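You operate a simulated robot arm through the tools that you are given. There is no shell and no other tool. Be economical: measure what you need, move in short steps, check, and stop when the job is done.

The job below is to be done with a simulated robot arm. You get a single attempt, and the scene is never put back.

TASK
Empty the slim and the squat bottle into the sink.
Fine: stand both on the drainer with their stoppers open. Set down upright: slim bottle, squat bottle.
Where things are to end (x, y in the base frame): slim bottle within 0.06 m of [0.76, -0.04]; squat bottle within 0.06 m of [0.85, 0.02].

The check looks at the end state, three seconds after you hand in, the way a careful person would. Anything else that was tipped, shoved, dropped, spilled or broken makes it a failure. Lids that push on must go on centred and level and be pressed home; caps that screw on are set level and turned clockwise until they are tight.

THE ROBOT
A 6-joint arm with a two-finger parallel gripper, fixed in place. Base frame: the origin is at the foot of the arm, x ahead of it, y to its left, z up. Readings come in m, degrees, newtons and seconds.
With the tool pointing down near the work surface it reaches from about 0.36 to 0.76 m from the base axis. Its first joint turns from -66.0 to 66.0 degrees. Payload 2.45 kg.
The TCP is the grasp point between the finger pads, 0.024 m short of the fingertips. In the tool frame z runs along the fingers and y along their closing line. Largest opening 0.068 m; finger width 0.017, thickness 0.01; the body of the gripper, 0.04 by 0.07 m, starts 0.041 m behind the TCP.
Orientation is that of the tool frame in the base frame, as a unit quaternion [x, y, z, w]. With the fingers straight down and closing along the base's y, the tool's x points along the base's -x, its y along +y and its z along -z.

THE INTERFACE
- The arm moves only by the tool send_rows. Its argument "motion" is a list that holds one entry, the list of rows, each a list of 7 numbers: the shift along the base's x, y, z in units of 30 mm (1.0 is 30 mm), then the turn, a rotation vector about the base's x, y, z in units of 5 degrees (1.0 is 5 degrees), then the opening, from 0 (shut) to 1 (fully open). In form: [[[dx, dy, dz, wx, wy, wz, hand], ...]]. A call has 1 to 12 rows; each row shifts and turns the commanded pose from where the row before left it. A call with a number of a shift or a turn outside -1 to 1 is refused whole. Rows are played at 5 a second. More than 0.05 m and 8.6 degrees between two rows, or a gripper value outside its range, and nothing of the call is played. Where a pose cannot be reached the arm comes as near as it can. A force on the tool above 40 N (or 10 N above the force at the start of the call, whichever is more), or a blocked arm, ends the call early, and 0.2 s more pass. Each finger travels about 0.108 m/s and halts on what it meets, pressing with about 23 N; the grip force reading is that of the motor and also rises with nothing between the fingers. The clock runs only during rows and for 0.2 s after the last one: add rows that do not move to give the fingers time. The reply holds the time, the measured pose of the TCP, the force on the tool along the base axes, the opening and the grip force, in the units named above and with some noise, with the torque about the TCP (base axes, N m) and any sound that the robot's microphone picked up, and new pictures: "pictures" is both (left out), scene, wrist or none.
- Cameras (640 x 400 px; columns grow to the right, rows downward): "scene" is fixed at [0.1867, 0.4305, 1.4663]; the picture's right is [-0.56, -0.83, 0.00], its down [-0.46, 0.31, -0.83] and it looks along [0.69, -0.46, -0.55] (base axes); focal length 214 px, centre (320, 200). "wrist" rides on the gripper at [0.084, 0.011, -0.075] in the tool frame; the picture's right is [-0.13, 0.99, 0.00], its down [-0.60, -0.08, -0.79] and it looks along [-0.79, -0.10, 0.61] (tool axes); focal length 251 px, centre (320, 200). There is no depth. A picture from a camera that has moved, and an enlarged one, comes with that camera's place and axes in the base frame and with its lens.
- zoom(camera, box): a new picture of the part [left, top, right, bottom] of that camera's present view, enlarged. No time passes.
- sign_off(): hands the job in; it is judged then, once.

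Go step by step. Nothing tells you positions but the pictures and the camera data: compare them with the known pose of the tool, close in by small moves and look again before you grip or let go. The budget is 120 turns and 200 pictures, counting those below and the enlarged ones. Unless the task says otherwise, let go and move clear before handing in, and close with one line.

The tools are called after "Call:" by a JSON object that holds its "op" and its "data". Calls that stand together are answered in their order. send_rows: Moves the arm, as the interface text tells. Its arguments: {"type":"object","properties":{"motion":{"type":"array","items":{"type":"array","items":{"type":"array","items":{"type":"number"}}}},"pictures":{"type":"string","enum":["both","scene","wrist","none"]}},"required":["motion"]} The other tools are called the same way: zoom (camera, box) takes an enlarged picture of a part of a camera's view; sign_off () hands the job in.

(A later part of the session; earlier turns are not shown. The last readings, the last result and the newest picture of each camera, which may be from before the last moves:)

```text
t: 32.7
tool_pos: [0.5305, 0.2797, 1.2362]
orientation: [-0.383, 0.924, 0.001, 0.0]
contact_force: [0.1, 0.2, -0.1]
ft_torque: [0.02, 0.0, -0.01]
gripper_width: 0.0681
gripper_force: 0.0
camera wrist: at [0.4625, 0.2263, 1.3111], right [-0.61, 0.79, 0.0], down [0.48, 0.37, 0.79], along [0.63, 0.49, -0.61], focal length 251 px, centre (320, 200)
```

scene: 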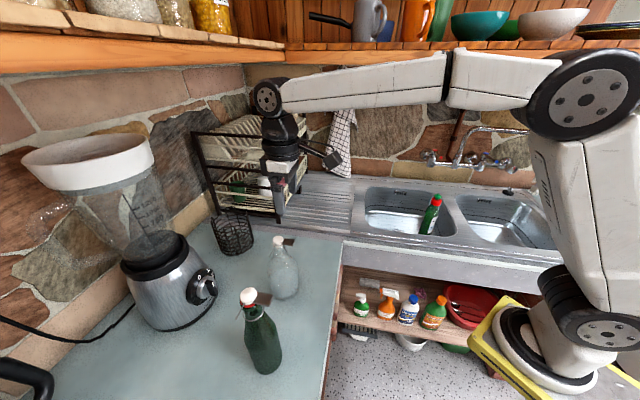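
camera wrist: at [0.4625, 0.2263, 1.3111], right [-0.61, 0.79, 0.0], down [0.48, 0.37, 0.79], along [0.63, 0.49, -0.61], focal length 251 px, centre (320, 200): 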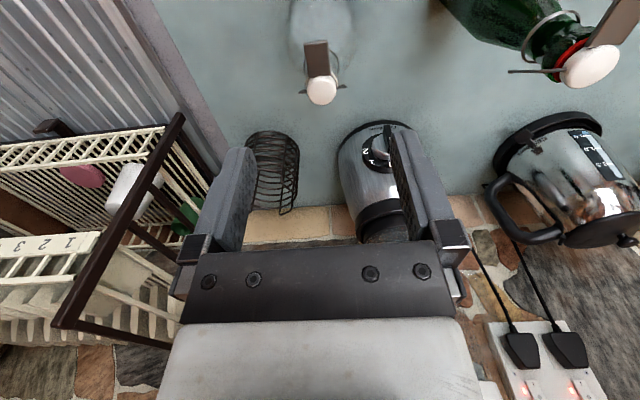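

Call:
{"op": "send_rows", "data": {"motion": [[[0.1, 0.02, -0.9, 0, 0, 0, 1], [0.08, 0.02, -0.9, 0, 0, 0, 1], [0, 0, -0.9, 0, 0, 0, 1], [0, 0, -0.9, 0, 0, 0, 1], [0, 0, -0.5, 0, 0, 0, 1], [0, 0, -0.5, 0, 0, 0, 1], [0, 0, 0, 0, 0, 0, 1]]], "pictures": "none"}}

Call:
{"op": "zoom", "data": {"camera": "wrist", "box": [220, 100, 420, 260]}}

Call:
{"op": "send_rows", "data": {"motion": [[[0, 0, 0, 0, 0, 0, 0.6], [0, 0, 0, 0, 0, 0, 0.42], [0, 0, 0, 0, 0, 0, 0.36], [0, 0, 0, 0, 0, 0, 0.32], [0, 0, 0, 0, 0, 0, 0.28], [0, 0, 0, 0, 0, 0, 0.1], [0, 0, 0, 0, 0, 0, 0.1]]], "pictures": "none"}}

Call:
{"op": "zoom", "data": {"camera": "scene", "box": [250, 220, 340, 310]}}

```text
t: 34.3
tool_pos: [0.5356, 0.2809, 1.0987]
orientation: [-0.383, 0.924, 0.001, 0.0]
contact_force: [0.4, 0.8, -0.1]
ft_torque: [0.02, -0.02, -0.01]
gripper_width: 0.0679
gripper_force: 0.2
```

```text
2.50 times, centred on (320, 180) of wrist
camera zoom: at [0.4679, 0.2285, 1.173], right [-0.61, 0.79, 0.0], down [0.48, 0.37, 0.79], along [0.63, 0.49, -0.61], focal length 629 px, centre (320, 250)
```

zoom: 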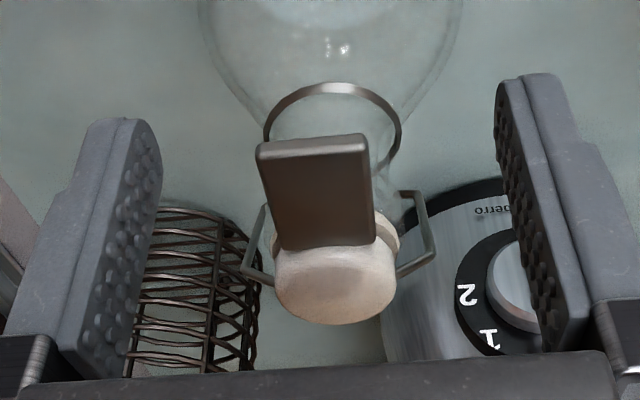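

```text
t: 35.9
tool_pos: [0.5359, 0.2822, 1.0982]
orientation: [-0.384, 0.924, 0.0, 0.0]
contact_force: [1.2, -0.4, 0.0]
ft_torque: [-0.04, -0.02, -0.08]
gripper_width: 0.0195
gripper_force: 23.1
```

```text
4.44 times, centred on (295, 265) of scene
camera zoom: at [0.1867, 0.4305, 1.4663], right [-0.56, -0.83, 0.0], down [-0.46, 0.31, -0.83], along [0.69, -0.46, -0.55], focal length 953 px, centre (431, -89)
```

zoom: 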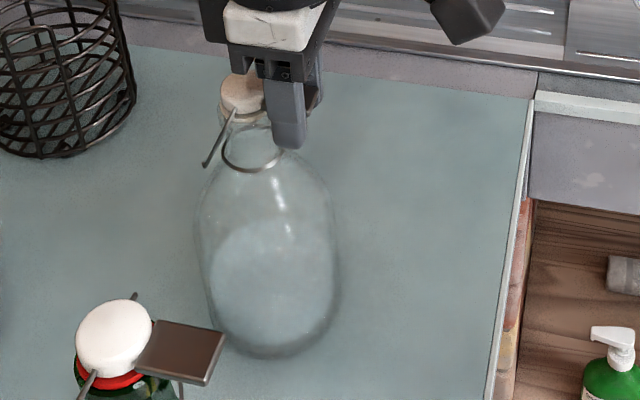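

Tab gripped again. The bail wires run to the sides of the neck, so the hinge is there; rotating tool and tab together about it, in small steps.

Call:
{"op": "send_rows", "data": {"motion": [[[0.025, 0.025, 0.035, -0.35, 0.35, 0, 0.1], [0.025, 0.025, 0.035, -0.35, 0.35, 0, 0.1], [0, 0, 0, 0, 0, 0, 0.1]]], "pictures": "none"}}

Call:
{"op": "zoom", "data": {"camera": "scene", "box": [250, 220, 340, 310]}}

```text
t: 36.7
tool_pos: [0.5371, 0.2827, 1.1012]
orientation: [-0.384, 0.923, -0.016, -0.039]
contact_force: [0.4, -1.1, 10.6]
ft_torque: [0.36, -0.38, -0.05]
gripper_width: 0.0197
gripper_force: 22.9
```

```text
4.44 times, centred on (295, 265) of scene
camera zoom: at [0.1865, 0.4304, 1.4664], right [-0.56, -0.83, 0.0], down [-0.46, 0.31, -0.83], along [0.69, -0.46, -0.55], focal length 953 px, centre (431, -89)
```

zoom: 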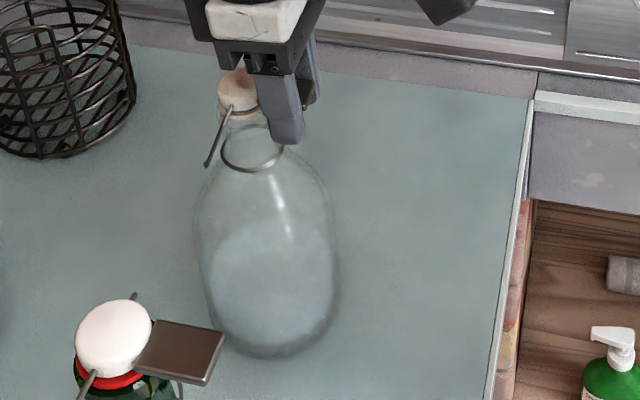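

The stopper is tilting and the bottle stays put. Continuing the swing.

Call:
{"op": "send_rows", "data": {"motion": [[[0.04, 0.04, 0.09, -0.35, 0.35, 0, 0.1], [0.04, 0.04, 0.09, -0.35, 0.35, 0, 0.1], [0, 0, 0, 0, 0, 0, 0.1]]], "pictures": "none"}}

Call:
{"op": "zoom", "data": {"camera": "scene", "box": [250, 220, 340, 310]}}

```text
t: 37.5
tool_pos: [0.5393, 0.2846, 1.1054]
orientation: [-0.383, 0.92, -0.033, -0.081]
contact_force: [0.1, -0.9, 5.7]
ft_torque: [0.14, -0.23, -0.02]
gripper_width: 0.0195
gripper_force: 22.7
```

```text
4.44 times, centred on (295, 265) of scene
camera zoom: at [0.1866, 0.4304, 1.4664], right [-0.56, -0.83, 0.0], down [-0.46, 0.31, -0.83], along [0.69, -0.46, -0.55], focal length 953 px, centre (431, -89)
```

zoom: 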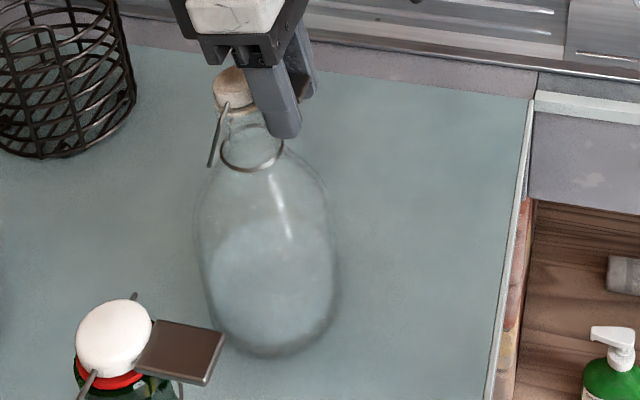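

It is opening. Continuing round the arc.

Call:
{"op": "send_rows", "data": {"motion": [[[0.08, 0.08, 0.09, -0.7, 0.7, 0, 0.1], [0.085, 0.085, 0.08, -0.7, 0.7, 0, 0.1], [0.09, 0.09, 0.06, -0.7, 0.7, 0, 0.1], [0, 0, 0, 0, 0, 0, 0.1]]], "pictures": "none"}}

Call:
{"op": "zoom", "data": {"camera": "scene", "box": [250, 220, 340, 310]}}

Call:
{"op": "zoom", "data": {"camera": "wrist", "box": [220, 100, 420, 260]}}

```text
t: 38.5
tool_pos: [0.5476, 0.2923, 1.1123]
orientation: [-0.374, 0.902, -0.082, -0.199]
contact_force: [-0.4, -0.7, 11.8]
ft_torque: [0.32, -0.3, 0.0]
gripper_width: 0.0193
gripper_force: 23.2
```

```text
4.44 times, centred on (295, 265) of scene
camera zoom: at [0.1865, 0.4304, 1.4664], right [-0.56, -0.83, 0.0], down [-0.46, 0.31, -0.83], along [0.69, -0.46, -0.55], focal length 953 px, centre (431, -89)
```

zoom: 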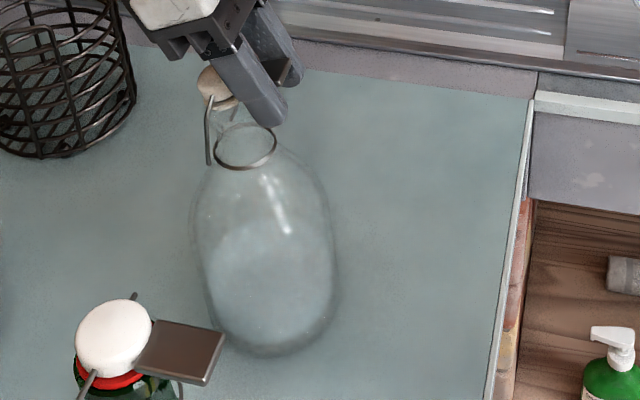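

```text
2.50 times, centred on (320, 180) of wrist
camera zoom: at [0.5068, 0.2678, 1.2156], right [-0.62, 0.78, -0.05], down [0.68, 0.57, 0.47], along [0.39, 0.25, -0.88], focal length 629 px, centre (320, 250)
```

zoom: 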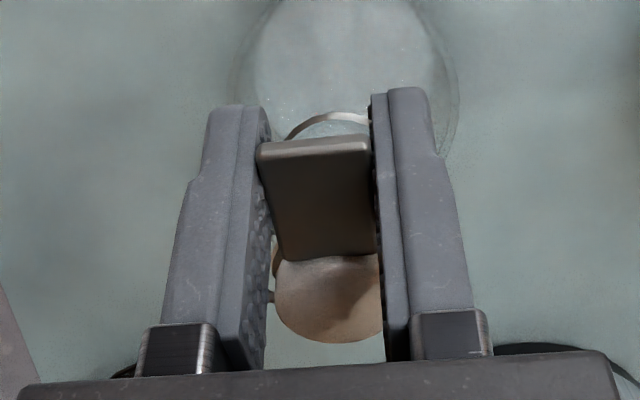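

About 25° open, but the fingertips are probably touching the bottle lip now. I'll release the tab, back off along the tool axis a little, and look at what the stopper does.

Call:
{"op": "send_rows", "data": {"motion": [[[0, 0, 0, 0, 0, 0, 0.45], [0.07, 0.07, 0.24, 0, 0, 0, 0.5], [0, 0, 0, 0, 0, 0, 0.5]]], "pictures": "none"}}

Call:
{"op": "zoom", "data": {"camera": "scene", "box": [250, 220, 340, 310]}}

Call:
{"op": "zoom", "data": {"camera": "wrist", "box": [220, 100, 420, 260]}}

```text
t: 39.3
tool_pos: [0.5497, 0.2954, 1.1203]
orientation: [-0.374, 0.902, -0.081, -0.199]
contact_force: [0.3, 0.2, 0.5]
ft_torque: [-0.01, -0.03, -0.03]
gripper_width: 0.0341
gripper_force: 0.1
```

```text
4.44 times, centred on (295, 265) of scene
camera zoom: at [0.1867, 0.4305, 1.4663], right [-0.56, -0.83, 0.0], down [-0.46, 0.31, -0.83], along [0.69, -0.46, -0.55], focal length 953 px, centre (431, -89)
```

zoom: 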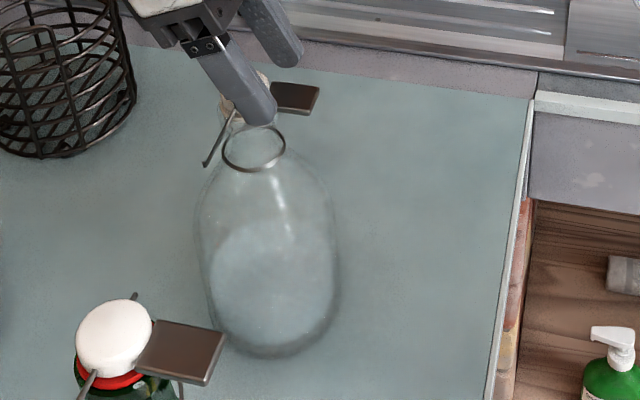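

```text
2.50 times, centred on (320, 180) of wrist
camera zoom: at [0.5093, 0.2697, 1.2228], right [-0.62, 0.78, -0.05], down [0.68, 0.57, 0.47], along [0.39, 0.25, -0.88], focal length 629 px, centre (320, 250)
```

zoom: 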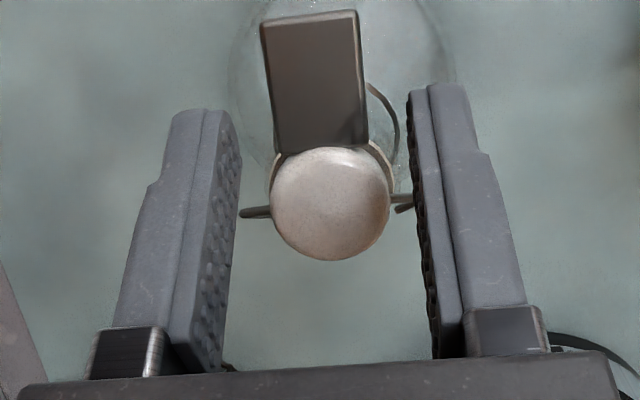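

It is spring-loaded and snapped shut again, so it must be carried past its dead point. I'll re-grip with the fingertips just covering the tab, so they clear the lip, and swing further.

Call:
{"op": "send_rows", "data": {"motion": [[[0, 0, 0, 0, 0, 0, 1], [0.2, 0.2, 0.8, 0, 0, 0, 1], [0, 0, 0.8, 0.7, -0.7, 0, 1], [-0.2, -0.2, 0, 0.7, -0.7, 0, 1], [-0.2, -0.2, 0, 0.7, -0.7, 0, 1], [-0.27, -0.26, 0, 0.7, -0.7, 0, 1], [0, 0, 0, 0.67, -0.67, 0, 1], [0, 0, -0.8, 0, 0, 0, 1], [0, 0, -0.8, 0, 0, 0, 1], [0, 0, -0.33, 0, 0, 0, 1], [0, 0, 0, 0, 0, 0, 1]]], "pictures": "none"}}

Call:
{"op": "zoom", "data": {"camera": "wrist", "box": [220, 80, 420, 240]}}

Call:
{"op": "zoom", "data": {"camera": "scene", "box": [250, 220, 340, 310]}}

```text
t: 41.7
tool_pos: [0.535, 0.2809, 1.1086]
orientation: [-0.383, 0.924, 0.001, -0.002]
contact_force: [0.5, 0.1, -0.2]
ft_torque: [0.01, -0.03, -0.01]
gripper_width: 0.068
gripper_force: 0.1
```

```text
2.50 times, centred on (320, 160) of wrist
camera zoom: at [0.4674, 0.2285, 1.1849], right [-0.61, 0.79, 0.0], down [0.48, 0.37, 0.79], along [0.63, 0.48, -0.61], focal length 629 px, centre (320, 300)
```

zoom: 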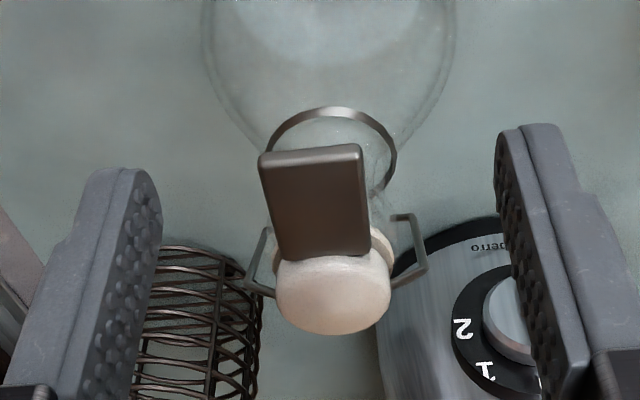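

```text
4.44 times, centred on (295, 265) of scene
camera zoom: at [0.1867, 0.4305, 1.4663], right [-0.56, -0.83, 0.0], down [-0.46, 0.31, -0.83], along [0.69, -0.46, -0.55], focal length 953 px, centre (431, -89)
```

zoom: 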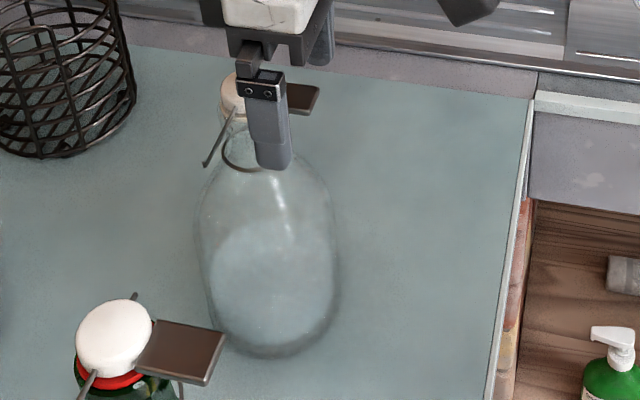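

Call:
{"op": "send_rows", "data": {"motion": [[[0, 0, 0, 0, 0, 0, 0.6], [0, 0, 0, 0, 0, 0, 0.4], [0, 0, 0, 0, 0, 0, 0.34], [0, 0, 0, 0, 0, 0, 0.28], [0, 0, 0, 0, 0, 0, 0.1], [0, 0, 0, 0, 0, 0, 0.1]]], "pictures": "none"}}

Call:
{"op": "send_rows", "data": {"motion": [[[0.1025, 0.1025, 0.115, -0.707, 0.707, 0, 0.1], [0.1025, 0.1025, 0.115, -0.707, 0.707, 0, 0.1], [0.107, 0.107, 0.09, -0.707, 0.707, 0, 0.1], [0.107, 0.107, 0.09, -0.707, 0.707, 0, 0.1], [0.117, 0.117, 0.06, -0.707, 0.707, 0, 0.1], [0.117, 0.117, 0.06, -0.707, 0.707, 0, 0.1], [0, 0, 0, 0, 0, 0, 0.1]]], "pictures": "none"}}

Call:
{"op": "zoom", "data": {"camera": "scene", "box": [250, 220, 340, 310]}}

Call:
{"op": "zoom", "data": {"camera": "wrist", "box": [220, 80, 420, 240]}}

```text
t: 43.1
tool_pos: [0.5347, 0.2818, 1.1104]
orientation: [-0.384, 0.923, 0.0, -0.002]
contact_force: [0.7, 0.1, 0.1]
ft_torque: [-0.02, 0.02, -0.02]
gripper_width: 0.0189
gripper_force: 22.5
```

```text
t: 44.7
tool_pos: [0.5552, 0.3011, 1.127]
orientation: [-0.37, 0.892, -0.098, -0.241]
contact_force: [-1.0, -0.3, 12.4]
ft_torque: [0.28, -0.28, 0.0]
gripper_width: 0.019
gripper_force: 23.3
```

```text
4.44 times, centred on (295, 265) of scene
camera zoom: at [0.1864, 0.4304, 1.4664], right [-0.56, -0.83, 0.0], down [-0.46, 0.31, -0.83], along [0.69, -0.46, -0.55], focal length 953 px, centre (431, -89)
```

zoom: 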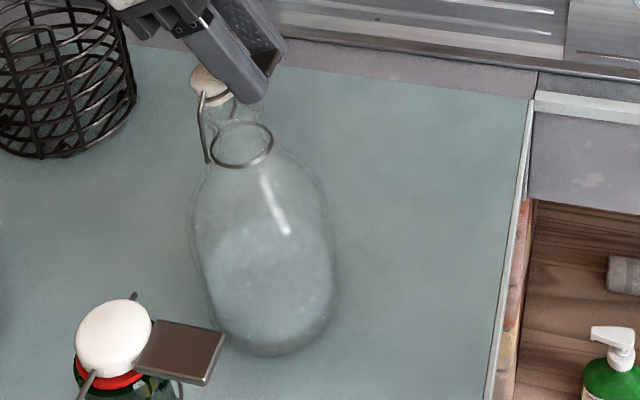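

```text
2.50 times, centred on (320, 160) of wrist
camera zoom: at [0.5219, 0.2822, 1.2333], right [-0.62, 0.78, -0.06], down [0.71, 0.6, 0.38], along [0.33, 0.19, -0.92], focal length 629 px, centre (320, 300)
```

zoom: 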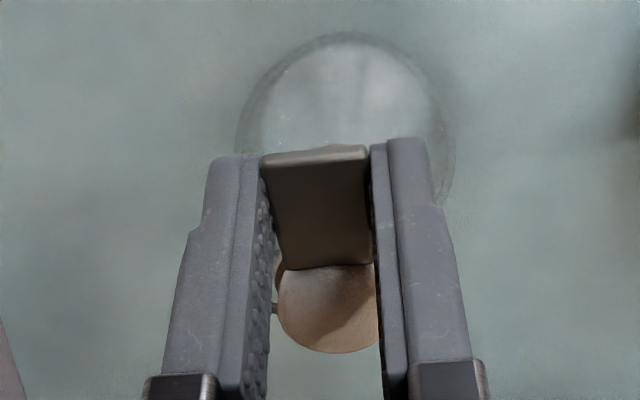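

Call:
{"op": "send_rows", "data": {"motion": [[[0.1, 0.1, 0.1, -0.707, 0.707, 0, 0.1], [0.1, 0.1, 0.08, -0.707, 0.707, 0, 0.1], [0.11, 0.11, 0.04, -0.707, 0.707, 0, 0.1], [0, 0, 0, 0, 0, 0, 0.1]]], "pictures": "none"}}

Call:
{"op": "zoom", "data": {"camera": "scene", "box": [250, 220, 340, 310]}}

```text
t: 45.7
tool_pos: [0.5156, 0.2717, 1.102]
orientation: [-0.354, 0.853, -0.145, -0.354]
contact_force: [0.9, 0.8, 10.2]
ft_torque: [0.34, -0.37, 0.04]
gripper_width: 0.0197
gripper_force: 22.5
out of reach, approached as far as the arm can: row 1, 2, 3
```

```text
4.44 times, centred on (295, 265) of scene
camera zoom: at [0.1865, 0.4305, 1.4664], right [-0.56, -0.83, 0.0], down [-0.46, 0.31, -0.83], along [0.69, -0.46, -0.55], focal length 953 px, centre (431, -89)
```

zoom: 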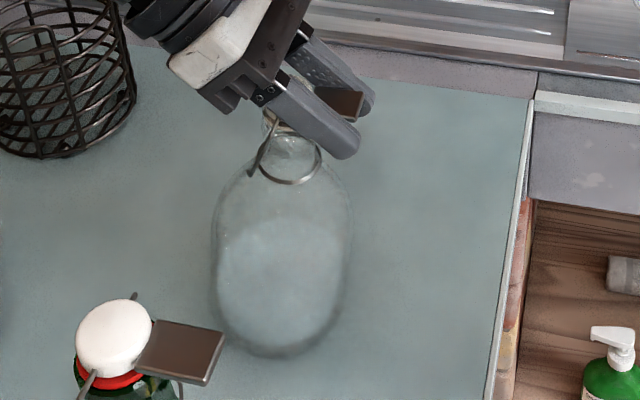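

The arm can't tilt further in that direction at this distance, and the tab is slipping in the grip. I'll release, back off, and look. Then I'll twist the bottle so the tab can be swung sideways over the open sink side.

Call:
{"op": "send_rows", "data": {"motion": [[[0, 0, 0, 0, 0, 0, 0.5], [0, 0, 0, 0, 0, 0, 1], [0, 0, 0, 0, 0, 0, 1], [0.4, 0.4, 0.6, 0, 0, 0, 1], [0, 0, 0.9, 0.7, -0.7, 0, 1], [0, 0, 0.9, 0.7, -0.7, 0, 1], [0, 0, 0.9, 0.7, -0.7, 0, 1], [0, 0, 0, 0.7, -0.7, 0, 1], [0, 0, 0, 0.7, -0.7, 0, 1], [0, 0, 0, 0.7, -0.7, 0, 1], [0, 0, 0, 0.7, -0.7, 0, 1], [0, 0, 0, 0.7, -0.7, 0, 1]]]}}

```text
t: 48.3
tool_pos: [0.5136, 0.2717, 1.1857]
orientation: [-0.384, 0.922, -0.017, -0.044]
contact_force: [-0.1, -0.2, 0.4]
ft_torque: [0.0, 0.03, -0.02]
gripper_width: 0.068
gripper_force: 0.1
out of reach, approached as far as the arm can: row 4
camera wrist: at [0.4521, 0.2241, 1.2679], right [-0.61, 0.79, -0.01], down [0.53, 0.42, 0.73], along [0.58, 0.44, -0.68], focal length 251 px, centre (320, 200)
```

scene: 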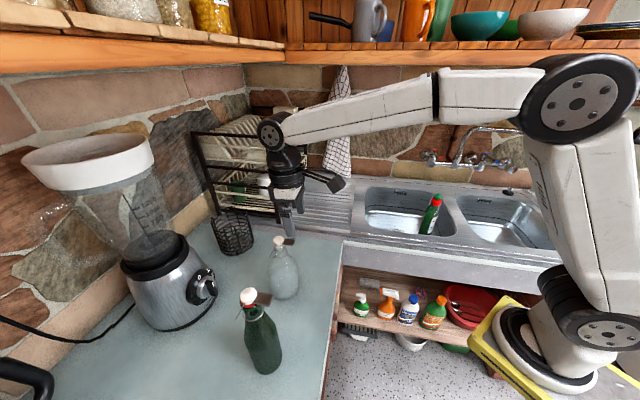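
wrist: 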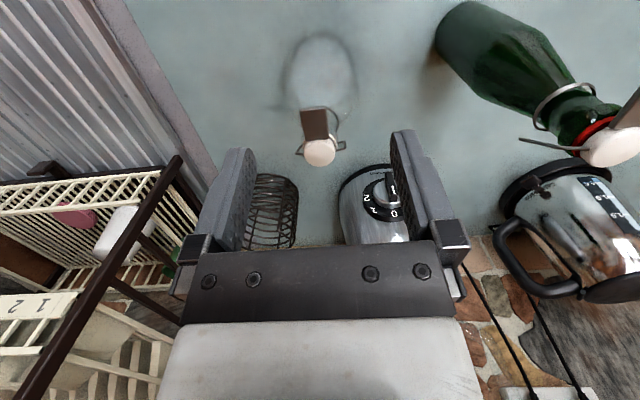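

Call:
{"op": "send_rows", "data": {"motion": [[[0.35, 0.15, 0.5, 0.72, -0.72, 0, 1], [0.35, 0.15, 0.5, 0, 0, 0, 1], [0, 0, 0, 0, 0, 0, 1]]], "pictures": "none"}}

Call:
{"op": "zoom", "data": {"camera": "wrist", "box": [260, 20, 380, 130]}}

Call:
{"op": "zoom", "data": {"camera": "scene", "box": [250, 220, 340, 310]}}

```text
t: 49.1
tool_pos: [0.5358, 0.2803, 1.2145]
orientation: [-0.384, 0.924, -0.001, -0.004]
contact_force: [-0.1, 0.6, 0.0]
ft_torque: [0.0, 0.05, -0.01]
gripper_width: 0.068
gripper_force: 0.2
```

```text
3.64 times, centred on (320, 75) of wrist
camera zoom: at [0.4687, 0.2279, 1.2907], right [-0.61, 0.79, 0.0], down [0.49, 0.38, 0.79], along [0.62, 0.48, -0.61], focal length 914 px, centre (320, 654)
```

zoom: 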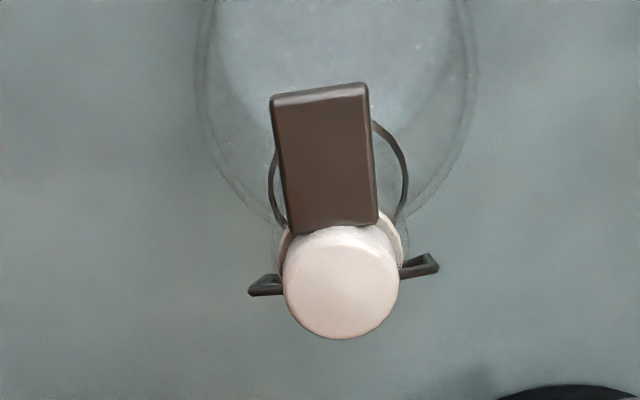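

```text
4.44 times, centred on (295, 265) of scene
camera zoom: at [0.1867, 0.4305, 1.4663], right [-0.56, -0.83, 0.0], down [-0.46, 0.31, -0.83], along [0.69, -0.46, -0.55], focal length 953 px, centre (431, -89)
```

zoom: 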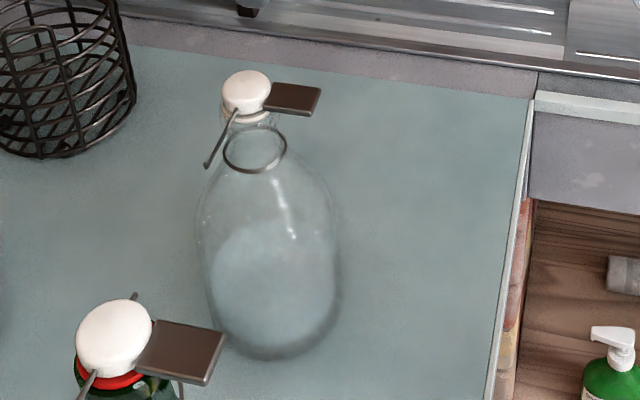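

The bottle is upright, with its axis at about (0.552, 0.297). I'll grip the tab and twist the bottle about its own axis so the tab points left (azimuth ~120°).

Call:
{"op": "send_rows", "data": {"motion": [[[0, 0, -0.9, 0, 0, 0, 1], [0, 0, -0.9, 0, 0, 0, 1], [0, 0, -0.9, 0, 0, 0, 1], [0, 0, -0.9, 0, 0, 0, 1], [0, 0, -0.1, 0, 0, 0, 0.8], [0, 0, 0, 0, 0, 0, 0.5], [0, 0, 0, 0, 0, 0, 0.36], [0, 0, 0, 0, 0, 0, 0.3], [0, 0, 0, 0, 0, 0, 0.1], [0, 0, 0, 0, 0, 0, 0.1]]], "pictures": "none"}}

Call:
{"op": "send_rows", "data": {"motion": [[[-0.0452, 0.0493, 0, 0, 0, -1, 0.1], [-0.0407, 0.0531, 0, 0, 0, -1, 0.1], [-0.0359, 0.0564, 0, 0, 0, -1, 0.1], [-0.0309, 0.0593, 0, 0, 0, -1, 0.1], [-0.0256, 0.0618, 0, 0, 0, -1, 0.1], [-0.0201, 0.0638, 0, 0, 0, -1, 0.1], [-0.0145, 0.0653, 0, 0, 0, -1, 0.1], [-0.0087, 0.0663, 0, 0, 0, -1, 0.1], [-0.0029, 0.0668, 0, 0, 0, -1, 0.1], [0, 0, 0, 0, 0, 0, 0.1]]], "pictures": "none"}}

Call:
{"op": "zoom", "data": {"camera": "scene", "box": [250, 200, 340, 310]}}

```text
t: 51.3
tool_pos: [0.5361, 0.2799, 1.1039]
orientation: [-0.384, 0.923, -0.001, -0.004]
contact_force: [-1.1, 1.1, -0.6]
ft_torque: [-0.04, 0.08, 0.04]
gripper_width: 0.0191
gripper_force: 22.9
```

```text
t: 53.5
tool_pos: [0.5284, 0.2973, 1.1045]
orientation: [-0.001, 1.0, 0.001, -0.004]
contact_force: [0.5, 0.2, -0.5]
ft_torque: [0.0, 0.0, -0.02]
gripper_width: 0.0191
gripper_force: 23.0
```

```text
3.64 times, centred on (295, 255) of scene
camera zoom: at [0.1867, 0.4305, 1.4663], right [-0.56, -0.83, 0.0], down [-0.46, 0.31, -0.83], along [0.69, -0.46, -0.55], focal length 780 px, centre (411, 0)
```

zoom: 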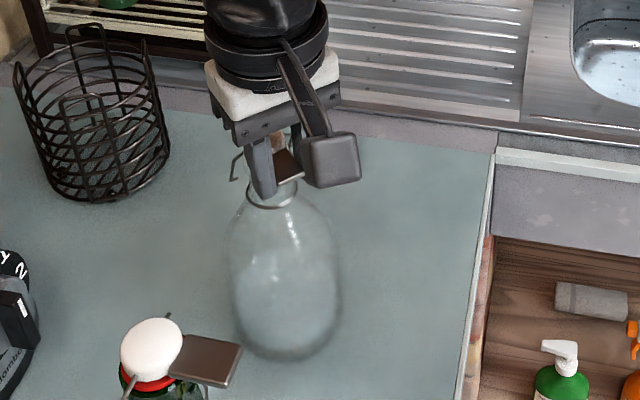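

Twisting works well. Continuing the remaining 60°.

Call:
{"op": "send_rows", "data": {"motion": [[[0.0029, 0.0668, 0, 0, 0, -1, 0.1], [0.0087, 0.0663, 0, 0, 0, -1, 0.1], [0.0145, 0.0653, 0, 0, 0, -1, 0.1], [0.0201, 0.0638, 0, 0, 0, -1, 0.1], [0.0256, 0.0618, 0, 0, 0, -1, 0.1], [0.0309, 0.0593, 0, 0, 0, -1, 0.1], [0.0359, 0.0564, 0, 0, 0, -1, 0.1], [0.0407, 0.0531, 0, 0, 0, -1, 0.1], [0.0452, 0.0493, 0, 0, 0, -1, 0.1], [0.0493, 0.0452, 0, 0, 0, -1, 0.1], [0.0531, 0.0407, 0, 0, 0, -1, 0.1], [0.0564, 0.0359, 0, 0, 0, -1, 0.1]]], "pictures": "scene"}}

Call:
{"op": "zoom", "data": {"camera": "wrist", "box": [220, 80, 420, 240]}}

```text
t: 56.1
tool_pos: [0.5401, 0.3167, 1.104]
orientation: [0.501, 0.866, 0.002, -0.002]
contact_force: [1.1, -0.6, -0.1]
ft_torque: [0.04, 0.03, 0.06]
gripper_width: 0.0192
gripper_force: 22.9
```

scene: 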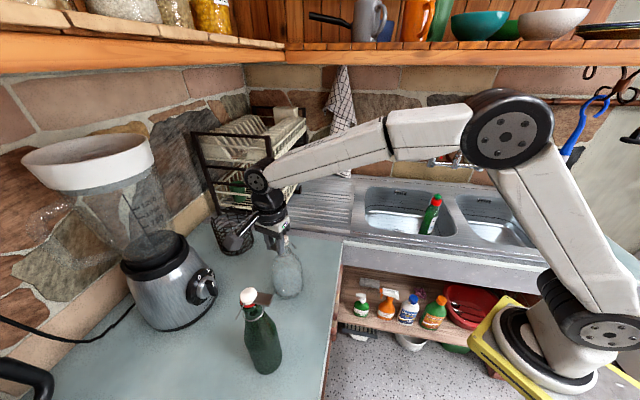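

```text
2.50 times, centred on (320, 160) of wrist
camera zoom: at [0.507, 0.3937, 1.1799], right [0.92, 0.38, 0.0], down [0.24, -0.57, 0.79], along [0.3, -0.73, -0.61], focal length 629 px, centre (320, 300)
```

zoom: 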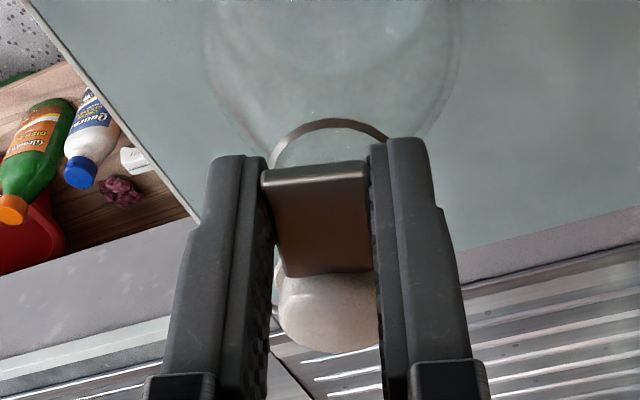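

The tab now points left. I'll swing it open by tilting the tool sideways over the sink side.

Call:
{"op": "send_rows", "data": {"motion": [[[0.055, -0.094, 0.116, 0.866, 0.5, 0, 0.1], [0.055, -0.094, 0.116, 0.866, 0.5, 0, 0.1], [0.064, -0.11, 0.095, 0.866, 0.5, 0, 0.1], [0.064, -0.11, 0.095, 0.866, 0.5, 0, 0.1], [0.072, -0.124, 0.071, 0.866, 0.5, 0, 0.1], [0.072, -0.124, 0.071, 0.866, 0.5, 0, 0.1]]], "pictures": "none"}}

Call:
{"op": "zoom", "data": {"camera": "scene", "box": [250, 200, 340, 310]}}

Call:
{"op": "zoom", "data": {"camera": "wrist", "box": [200, 60, 440, 240]}}

```text
t: 57.5
tool_pos: [0.552, 0.2969, 1.1213]
orientation: [0.481, 0.836, 0.133, -0.227]
contact_force: [-0.6, 0.6, 12.8]
ft_torque: [-0.35, -0.22, -0.04]
gripper_width: 0.0192
gripper_force: 23.1
```

```text
3.64 times, centred on (295, 255) of scene
camera zoom: at [0.1864, 0.4305, 1.4664], right [-0.56, -0.83, 0.0], down [-0.46, 0.31, -0.83], along [0.69, -0.46, -0.55], focal length 780 px, centre (411, 0)
```

zoom: 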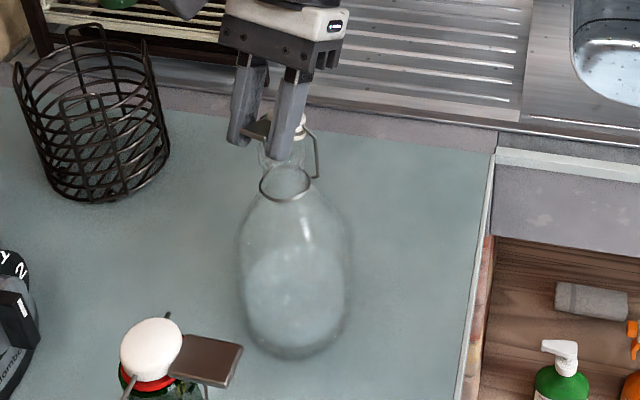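

```text
2.22 times, centred on (320, 150) of wrist
camera zoom: at [0.5423, 0.3314, 1.2292], right [0.91, 0.4, -0.06], down [0.39, -0.84, 0.38], along [0.1, -0.37, -0.92], focal length 559 px, centre (320, 311)
```

zoom: 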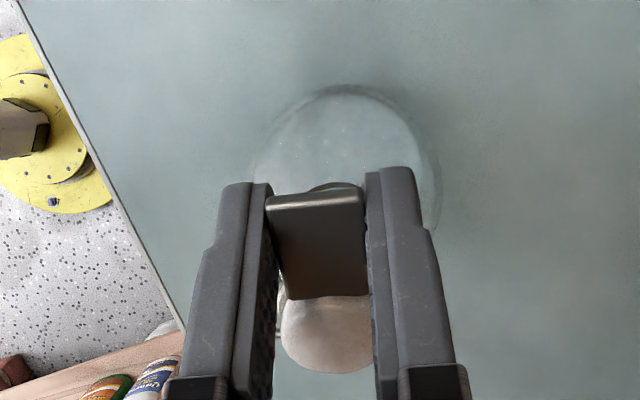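

Call:
{"op": "send_rows", "data": {"motion": [[[0.076, -0.132, 0.09, 0.866, 0.5, 0, 0.1], [0.076, -0.132, 0.07, 0.866, 0.5, 0, 0.1], [0.079, -0.137, 0.03, 0.866, 0.5, 0, 0.1], [0.079, -0.137, 0.02, 0.866, 0.5, 0, 0.1]]], "pictures": "none"}}

Call:
{"op": "zoom", "data": {"camera": "scene", "box": [250, 200, 340, 310]}}

Call:
{"op": "zoom", "data": {"camera": "wrist", "box": [200, 60, 440, 240]}}

```text
t: 58.5
tool_pos: [0.5604, 0.282, 1.13]
orientation: [0.451, 0.784, 0.216, -0.368]
contact_force: [-0.3, -0.5, 22.9]
ft_torque: [-0.41, -0.23, 0.03]
gripper_width: 0.0193
gripper_force: 23.3
```

```text
3.64 times, centred on (295, 255) of scene
camera zoom: at [0.1862, 0.4304, 1.4664], right [-0.56, -0.83, 0.0], down [-0.46, 0.31, -0.83], along [0.69, -0.46, -0.55], focal length 780 px, centre (411, 0)
```

zoom: 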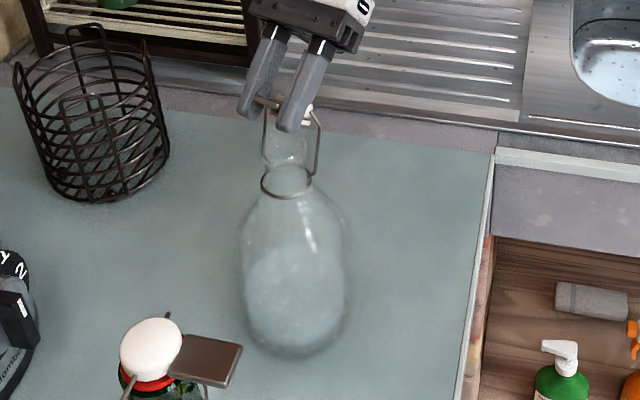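

```text
2.22 times, centred on (320, 150) of wrist
camera zoom: at [0.5712, 0.2818, 1.2423], right [0.9, 0.42, -0.09], down [0.43, -0.9, 0.04], along [-0.07, -0.07, -0.99], focal length 559 px, centre (320, 311)
```

zoom: 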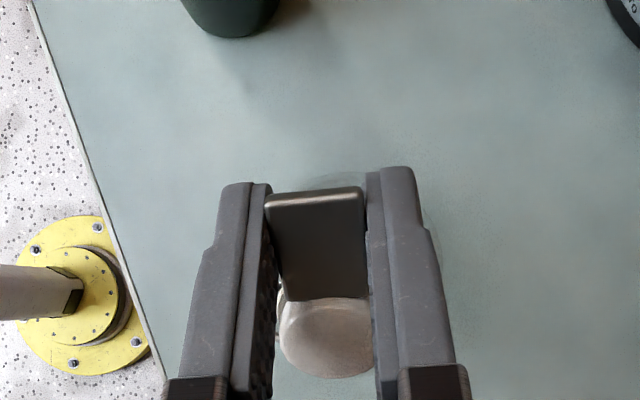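

Well open now (wires upright). Continuing, with a little more lift to relieve the 23 N push.

Call:
{"op": "send_rows", "data": {"motion": [[[0.05, -0.09, 0.14, 0.3, 0.17, 0, 0.1], [0.08, -0.137, 0.05, 0.866, 0.5, 0, 0.1], [0.08, -0.137, 0.03, 0.866, 0.5, 0, 0.1], [0.08, -0.137, 0.0, 0.866, 0.5, 0, 0.1], [0.08, -0.137, 0.0, 0.866, 0.5, 0, 0.1]]], "pictures": "none"}}

Call:
{"op": "zoom", "data": {"camera": "scene", "box": [250, 200, 340, 310]}}

```text
t: 59.7
tool_pos: [0.5714, 0.263, 1.134]
orientation: [0.404, 0.7, 0.296, -0.509]
contact_force: [-2.0, 0.0, 1.8]
ft_torque: [-0.05, 0.17, -0.04]
gripper_width: 0.0192
gripper_force: 23.1
```

```text
3.64 times, centred on (295, 255) of scene
camera zoom: at [0.1866, 0.4305, 1.4663], right [-0.56, -0.83, 0.0], down [-0.46, 0.31, -0.83], along [0.69, -0.46, -0.55], focal length 780 px, centre (411, 0)
```

zoom: 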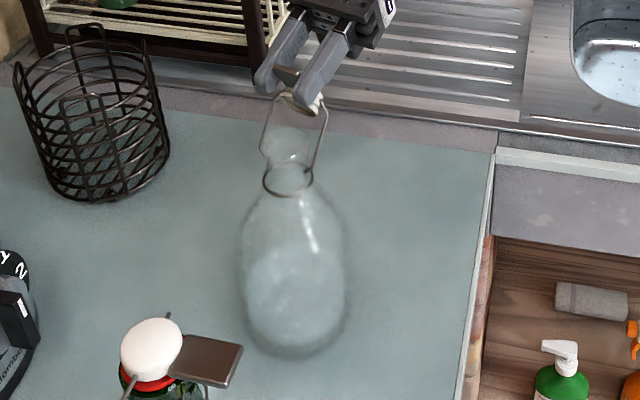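

The resistance is gone, so it's past the dead point at ~72°. Releasing and backing off along the tool axis.

Call:
{"op": "send_rows", "data": {"motion": [[[0, 0, 0, 0, 0, 0, 0.5], [0, 0, 0, 0, 0, 0, 0.8], [0.2, -0.35, 0.15, 0, 0, 0, 1], [0.4, -0.7, 0.3, 0, 0, 0, 1], [0.4, -0.7, 0.3, 0, 0, 0, 1], [0, 0, 0, 0, 0, 0, 1]]]}}

Call:
{"op": "zoom", "data": {"camera": "scene", "box": [250, 200, 340, 310]}}

```text
t: 61.1
tool_pos: [0.6014, 0.2102, 1.1575]
orientation: [0.404, 0.7, 0.295, -0.509]
contact_force: [0.0, -1.1, 0.8]
ft_torque: [0.02, 0.02, -0.01]
gripper_width: 0.068
gripper_force: 0.0
camera wrist: at [0.6334, 0.1743, 1.2598], right [0.88, 0.46, -0.12], down [0.4, -0.85, -0.33], along [-0.26, 0.24, -0.94], focal length 251 px, centre (320, 200)
```

scene: 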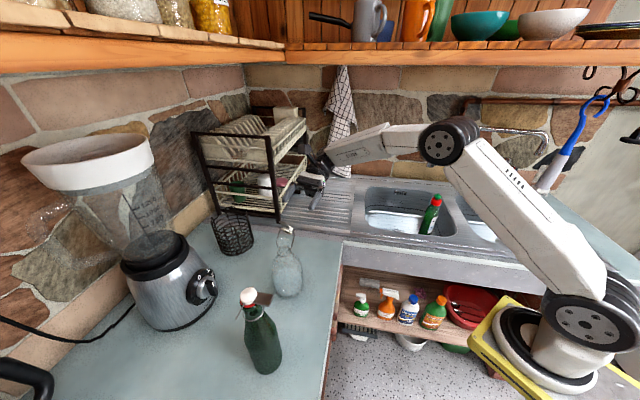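
wrist: 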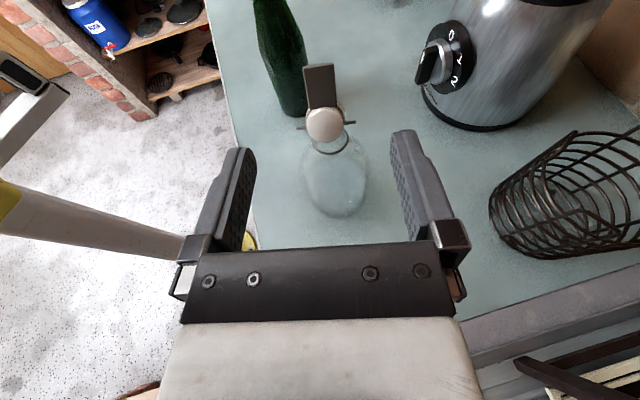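

```text
3.64 times, centred on (295, 255) of scene
camera zoom: at [0.1867, 0.4305, 1.4663], right [-0.56, -0.83, 0.0], down [-0.46, 0.31, -0.83], along [0.69, -0.46, -0.55], focal length 780 px, centre (411, 0)
```

zoom: 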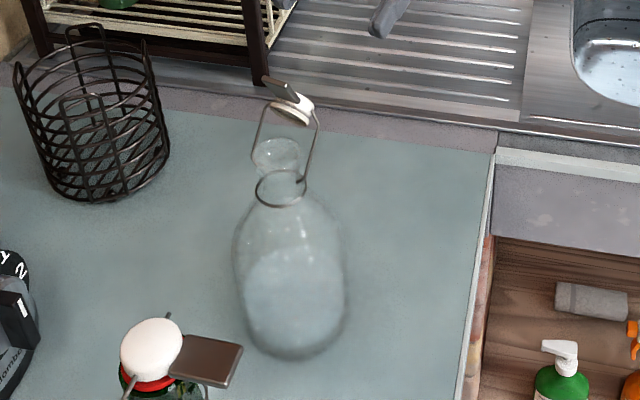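

Call:
{"op": "zoom", "data": {"camera": "wrist", "box": [270, 50, 400, 230]}}

Call:
{"op": "zoom", "data": {"camera": "scene", "box": [265, 215, 315, 305]}}

Call:
{"op": "zoom", "data": {"camera": "scene", "box": [225, 275, 305, 385]}}

```text
2.22 times, centred on (335, 140) of wrist
camera zoom: at [0.6334, 0.1743, 1.2598], right [0.88, 0.46, -0.12], down [0.4, -0.85, -0.33], along [-0.26, 0.24, -0.94], focal length 559 px, centre (287, 333)
```

zoom: 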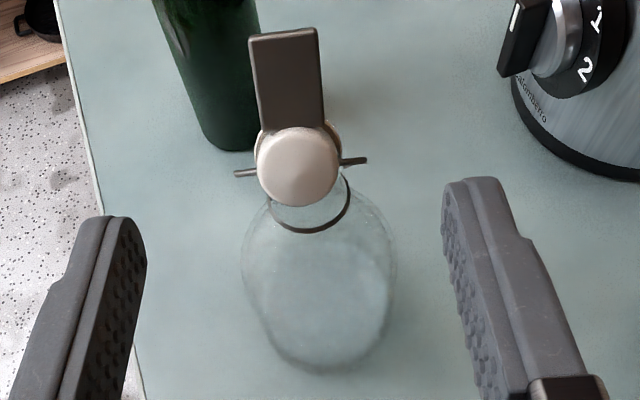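

```text
4.44 times, centred on (290, 260) of scene
camera zoom: at [0.1867, 0.4305, 1.4663], right [-0.56, -0.83, 0.0], down [-0.46, 0.31, -0.83], along [0.69, -0.46, -0.55], focal length 953 px, centre (453, -67)
```

zoom: 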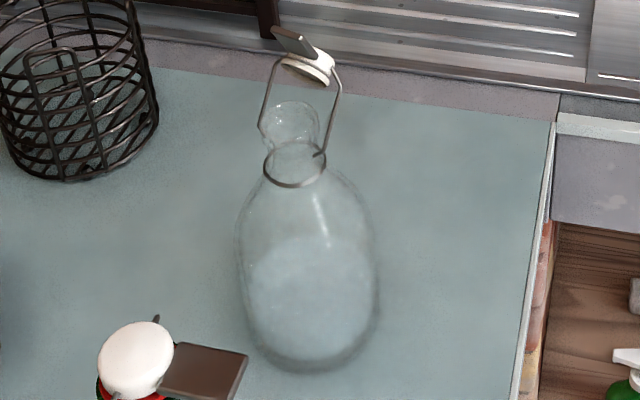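

```text
3.64 times, centred on (265, 330) of scene
camera zoom: at [0.1867, 0.4305, 1.4663], right [-0.56, -0.83, 0.0], down [-0.46, 0.31, -0.83], along [0.69, -0.46, -0.55], focal length 780 px, centre (520, -273)
```

zoom: 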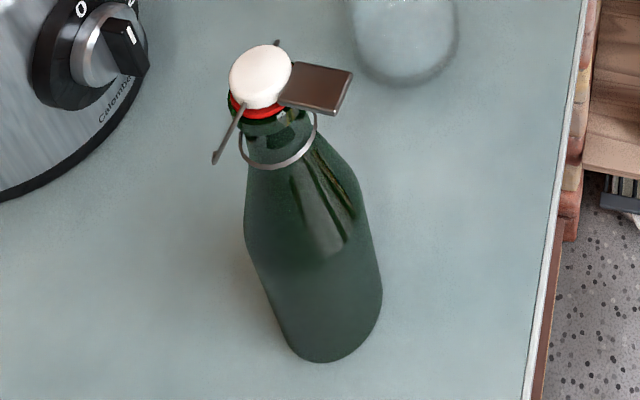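

The stopper now stands up and stays there. To open it fully I'll return to tool-down and press its raised cap down on the back (right) side with closed fingertips, which only loads the bottle downward.

Call:
{"op": "send_rows", "data": {"motion": [[[0, 0, 0.5, -1, -0.577, 0, 0.8], [0, 0, 0.5, -1, -0.577, 0, 0.5], [0, 0, 0.5, -1, -0.577, 0, 0.2], [0, 0, 0.5, -1, -0.577, 0, 0], [0, 0, 0.5, -1, -0.577, 0, 0], [0, 0, 0, -1, -0.577, 0, 0], [0, 0, 0, -1, -0.577, 0, 0], [0, 0, 0, -1, -0.577, 0, 0], [0, 0, 0, -1, -0.577, 0, 0], [-0.25, 0.45, 0, -1, -0.577, 0, 0], [-0.25, 0.45, 0, -1, -0.577, 0, 0], [-0.25, 0.45, 0, -1, -0.577, 0, 0]]], "pictures": "none"}}

Call:
{"op": "send_rows", "data": {"motion": [[[-0.2, 0.35, 0, -0.45, -0.26, 0, 0], [0, 0, 0, 0, 0, 0, 0]]], "pictures": "none"}}

Call:
{"op": "zoom", "data": {"camera": "wrist", "box": [200, 20, 440, 240]}}

Call:
{"op": "zoom", "data": {"camera": "scene", "box": [250, 190, 340, 300]}}

```text
t: 63.7
tool_pos: [0.5804, 0.2497, 1.2312]
orientation: [0.5, 0.866, 0.013, -0.02]
contact_force: [-0.3, 0.8, 0.1]
ft_torque: [0.01, 0.0, 0.01]
gripper_width: 0.0
gripper_force: 23.0
```

```text
t: 64.3
tool_pos: [0.5737, 0.2611, 1.2299]
orientation: [0.499, 0.866, 0.001, -0.001]
contact_force: [-0.2, -1.0, 0.3]
ft_torque: [-0.02, 0.0, 0.04]
gripper_width: 0.0
gripper_force: 23.0
```

```text
1.82 times, centred on (320, 130) of wrist
camera zoom: at [0.5398, 0.338, 1.3062], right [0.92, 0.39, 0.0], down [0.24, -0.57, 0.79], along [0.31, -0.73, -0.61], focal length 457 px, centre (320, 327)
```

zoom: 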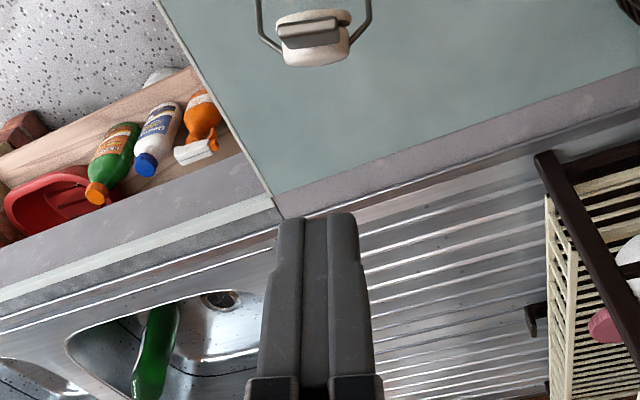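

```text
3.64 times, centred on (295, 245) of scene
camera zoom: at [0.1867, 0.4305, 1.4663], right [-0.56, -0.83, 0.0], down [-0.46, 0.31, -0.83], along [0.69, -0.46, -0.55], focal length 780 px, centre (411, 36)
```

zoom: 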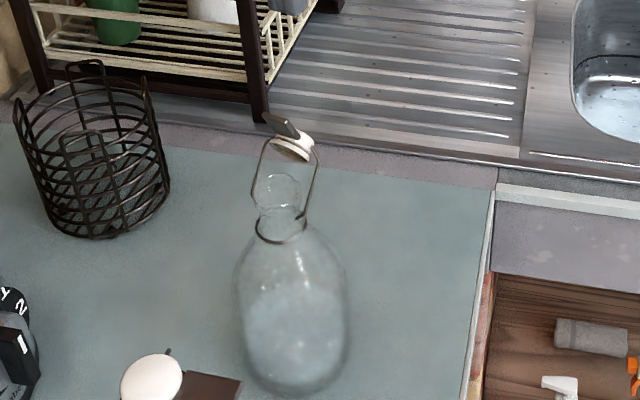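

The cap is at about (0.565, 0.271, 1.11) and the closed fingers are over its outer side. Pressing down gently.

Call:
{"op": "send_rows", "data": {"motion": [[[0, 0, -0.9, 0, 0, 0, 0], [0, 0, -0.9, 0, 0, 0, 0], [0, 0, -0.4, 0, 0, 0, 0], [0, 0, -0.4, 0, 0, 0, 0], [0, 0, -0.4, 0, 0, 0, 0], [0, 0, -0.3, 0, 0, 0, 0], [0, 0, -0.3, 0, 0, 0, 0]]], "pictures": "none"}}

Call:
{"op": "zoom", "data": {"camera": "scene", "box": [250, 190, 340, 300]}}

```text
t: 65.9
tool_pos: [0.5738, 0.2598, 1.1235]
orientation: [0.499, 0.867, 0.001, -0.003]
contact_force: [0.6, -0.4, 0.5]
ft_torque: [0.0, 0.01, 0.02]
gripper_width: 0.0001
gripper_force: 23.4
```

```text
3.64 times, centred on (295, 245) of scene
camera zoom: at [0.1867, 0.4305, 1.4663], right [-0.56, -0.83, 0.0], down [-0.46, 0.31, -0.83], along [0.69, -0.46, -0.55], focal length 780 px, centre (411, 36)
```

zoom: 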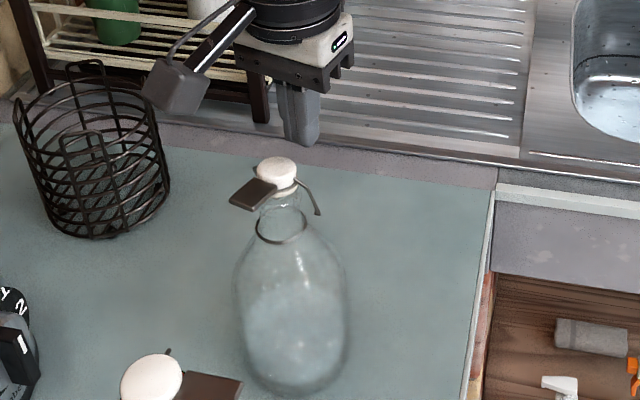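

The press caught the wrong side and it flipped shut again. I'll re-grip the tab and this time carry it further past the dead point.

Call:
{"op": "send_rows", "data": {"motion": [[[0, 0, 0.9, 0, 0, 0, 0], [0, 0, 0.9, 0, 0, 0, 0], [-0.3, 0.5, 0.9, 0, 0, 0, 0.5], [-0.4, 0.7, 0, 0, 0, 0, 1], [-0.4, 0.7, 0, 0, 0, 0, 1], [0, 0, 0, 0, 0, 0, 1]]], "pictures": "none"}}

Call:
{"op": "zoom", "data": {"camera": "wrist", "box": [260, 20, 380, 130]}}

```text
t: 67.3
tool_pos: [0.5408, 0.3177, 1.2044]
orientation: [0.499, 0.867, 0.002, -0.001]
contact_force: [0.8, 0.0, 0.1]
ft_torque: [-0.02, 0.02, 0.01]
gripper_width: 0.0679
gripper_force: 0.0
```

```text
3.64 times, centred on (320, 75) of wrist
camera zoom: at [0.5063, 0.3944, 1.2805], right [0.92, 0.39, 0.0], down [0.24, -0.57, 0.79], along [0.3, -0.73, -0.61], focal length 914 px, centre (320, 654)
```

zoom: 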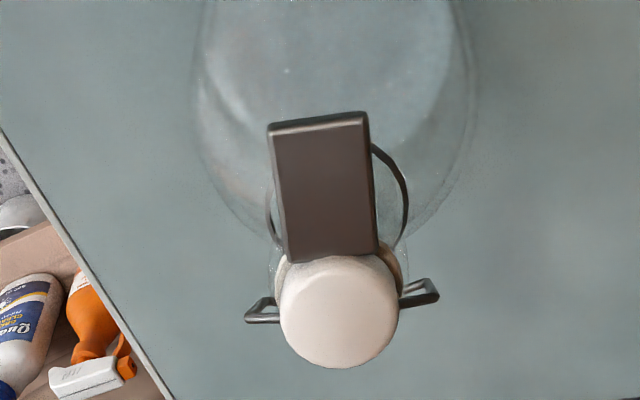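

Call:
{"op": "send_rows", "data": {"motion": [[[0, 0, -0.9, 0, 0, 0, 1], [0, 0, -0.9, 0, 0, 0, 1], [0, 0, -0.9, 0, 0, 0, 1], [0, 0, -0.45, 0, 0, 0, 0.8], [0, 0, 0, 0, 0, 0, 0.5], [0, 0, 0, 0, 0, 0, 0.36], [0, 0, 0, 0, 0, 0, 0.3], [0, 0, 0, 0, 0, 0, 0.1], [0, 0, 0, 0, 0, 0, 0.1]]], "pictures": "none"}}

Call:
{"op": "send_rows", "data": {"motion": [[[0.065, -0.1126, 0.14, 0.866, 0.5, 0, 0.1], [0.065, -0.1126, 0.14, 0.866, 0.5, 0, 0.1], [0.0725, -0.1256, 0.12, 0.866, 0.5, 0, 0.1], [0.0725, -0.1256, 0.12, 0.866, 0.5, 0, 0.1], [0.08, -0.1386, 0.1, 0.866, 0.5, 0, 0.1], [0.08, -0.1386, 0.09, 0.866, 0.5, 0, 0.1], [0.085, -0.147, 0.07, 0.866, 0.5, 0, 0.1], [0.085, -0.147, 0.06, 0.866, 0.5, 0, 0.1], [0.0875, -0.1516, 0.04, 0.866, 0.5, 0, 0.1], [0.0875, -0.1516, 0.03, 0.866, 0.5, 0, 0.1]]], "pictures": "none"}}

Call:
{"op": "zoom", "data": {"camera": "scene", "box": [250, 190, 340, 300]}}

```text
t: 69.3
tool_pos: [0.5399, 0.3173, 1.1099]
orientation: [0.5, 0.866, 0.002, -0.003]
contact_force: [0.2, 1.2, -0.8]
ft_torque: [0.09, 0.03, 0.02]
gripper_width: 0.0193
gripper_force: 22.8
```

```text
t: 71.5
tool_pos: [0.564, 0.276, 1.1396]
orientation: [0.451, 0.784, 0.214, -0.368]
contact_force: [-0.2, 0.9, 14.5]
ft_torque: [-0.1, -0.01, -0.02]
gripper_width: 0.0192
gripper_force: 22.6
```

```text
3.64 times, centred on (295, 245) of scene
camera zoom: at [0.1864, 0.4304, 1.4664], right [-0.56, -0.83, 0.0], down [-0.46, 0.31, -0.83], along [0.69, -0.46, -0.55], focal length 780 px, centre (411, 36)
```

zoom: 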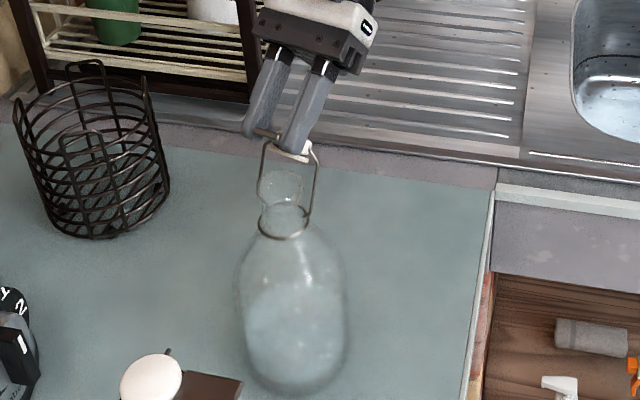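

Call:
{"op": "send_rows", "data": {"motion": [[[0.0875, -0.1516, 0.08, 0.866, 0.5, 0, 0.1], [0.0875, -0.1516, 0.03, 0.866, 0.5, 0, 0.1], [0.0875, -0.1516, 0.01, 0.866, 0.5, 0, 0.1], [0.0875, -0.1516, -0.01, 0.866, 0.5, 0, 0.1], [0.0875, -0.1516, -0.04, 0.866, 0.5, 0, 0.1], [0.0875, -0.1516, -0.07, 0.866, 0.5, 0, 0.1]]], "pictures": "none"}}

Call:
{"op": "zoom", "data": {"camera": "scene", "box": [250, 190, 340, 300]}}

```text
t: 72.9
tool_pos: [0.5807, 0.2508, 1.1367]
orientation: [0.383, 0.661, 0.324, -0.557]
contact_force: [0.0, 1.0, 0.0]
ft_torque: [-0.11, -0.03, 0.01]
gripper_width: 0.019
gripper_force: 23.1
```

```text
3.64 times, centred on (295, 245) of scene
camera zoom: at [0.1867, 0.4306, 1.4663], right [-0.56, -0.83, 0.0], down [-0.46, 0.31, -0.83], along [0.69, -0.46, -0.55], focal length 780 px, centre (411, 36)
```

zoom: 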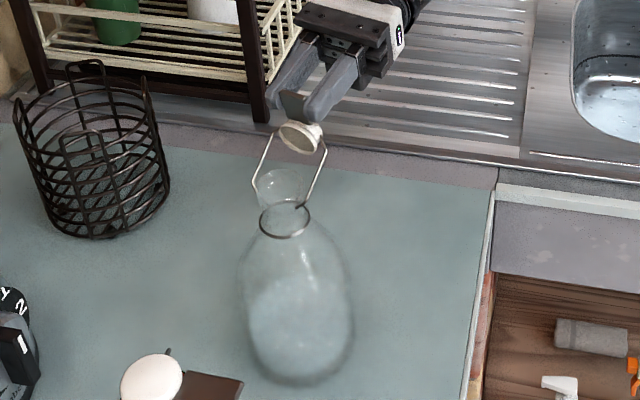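

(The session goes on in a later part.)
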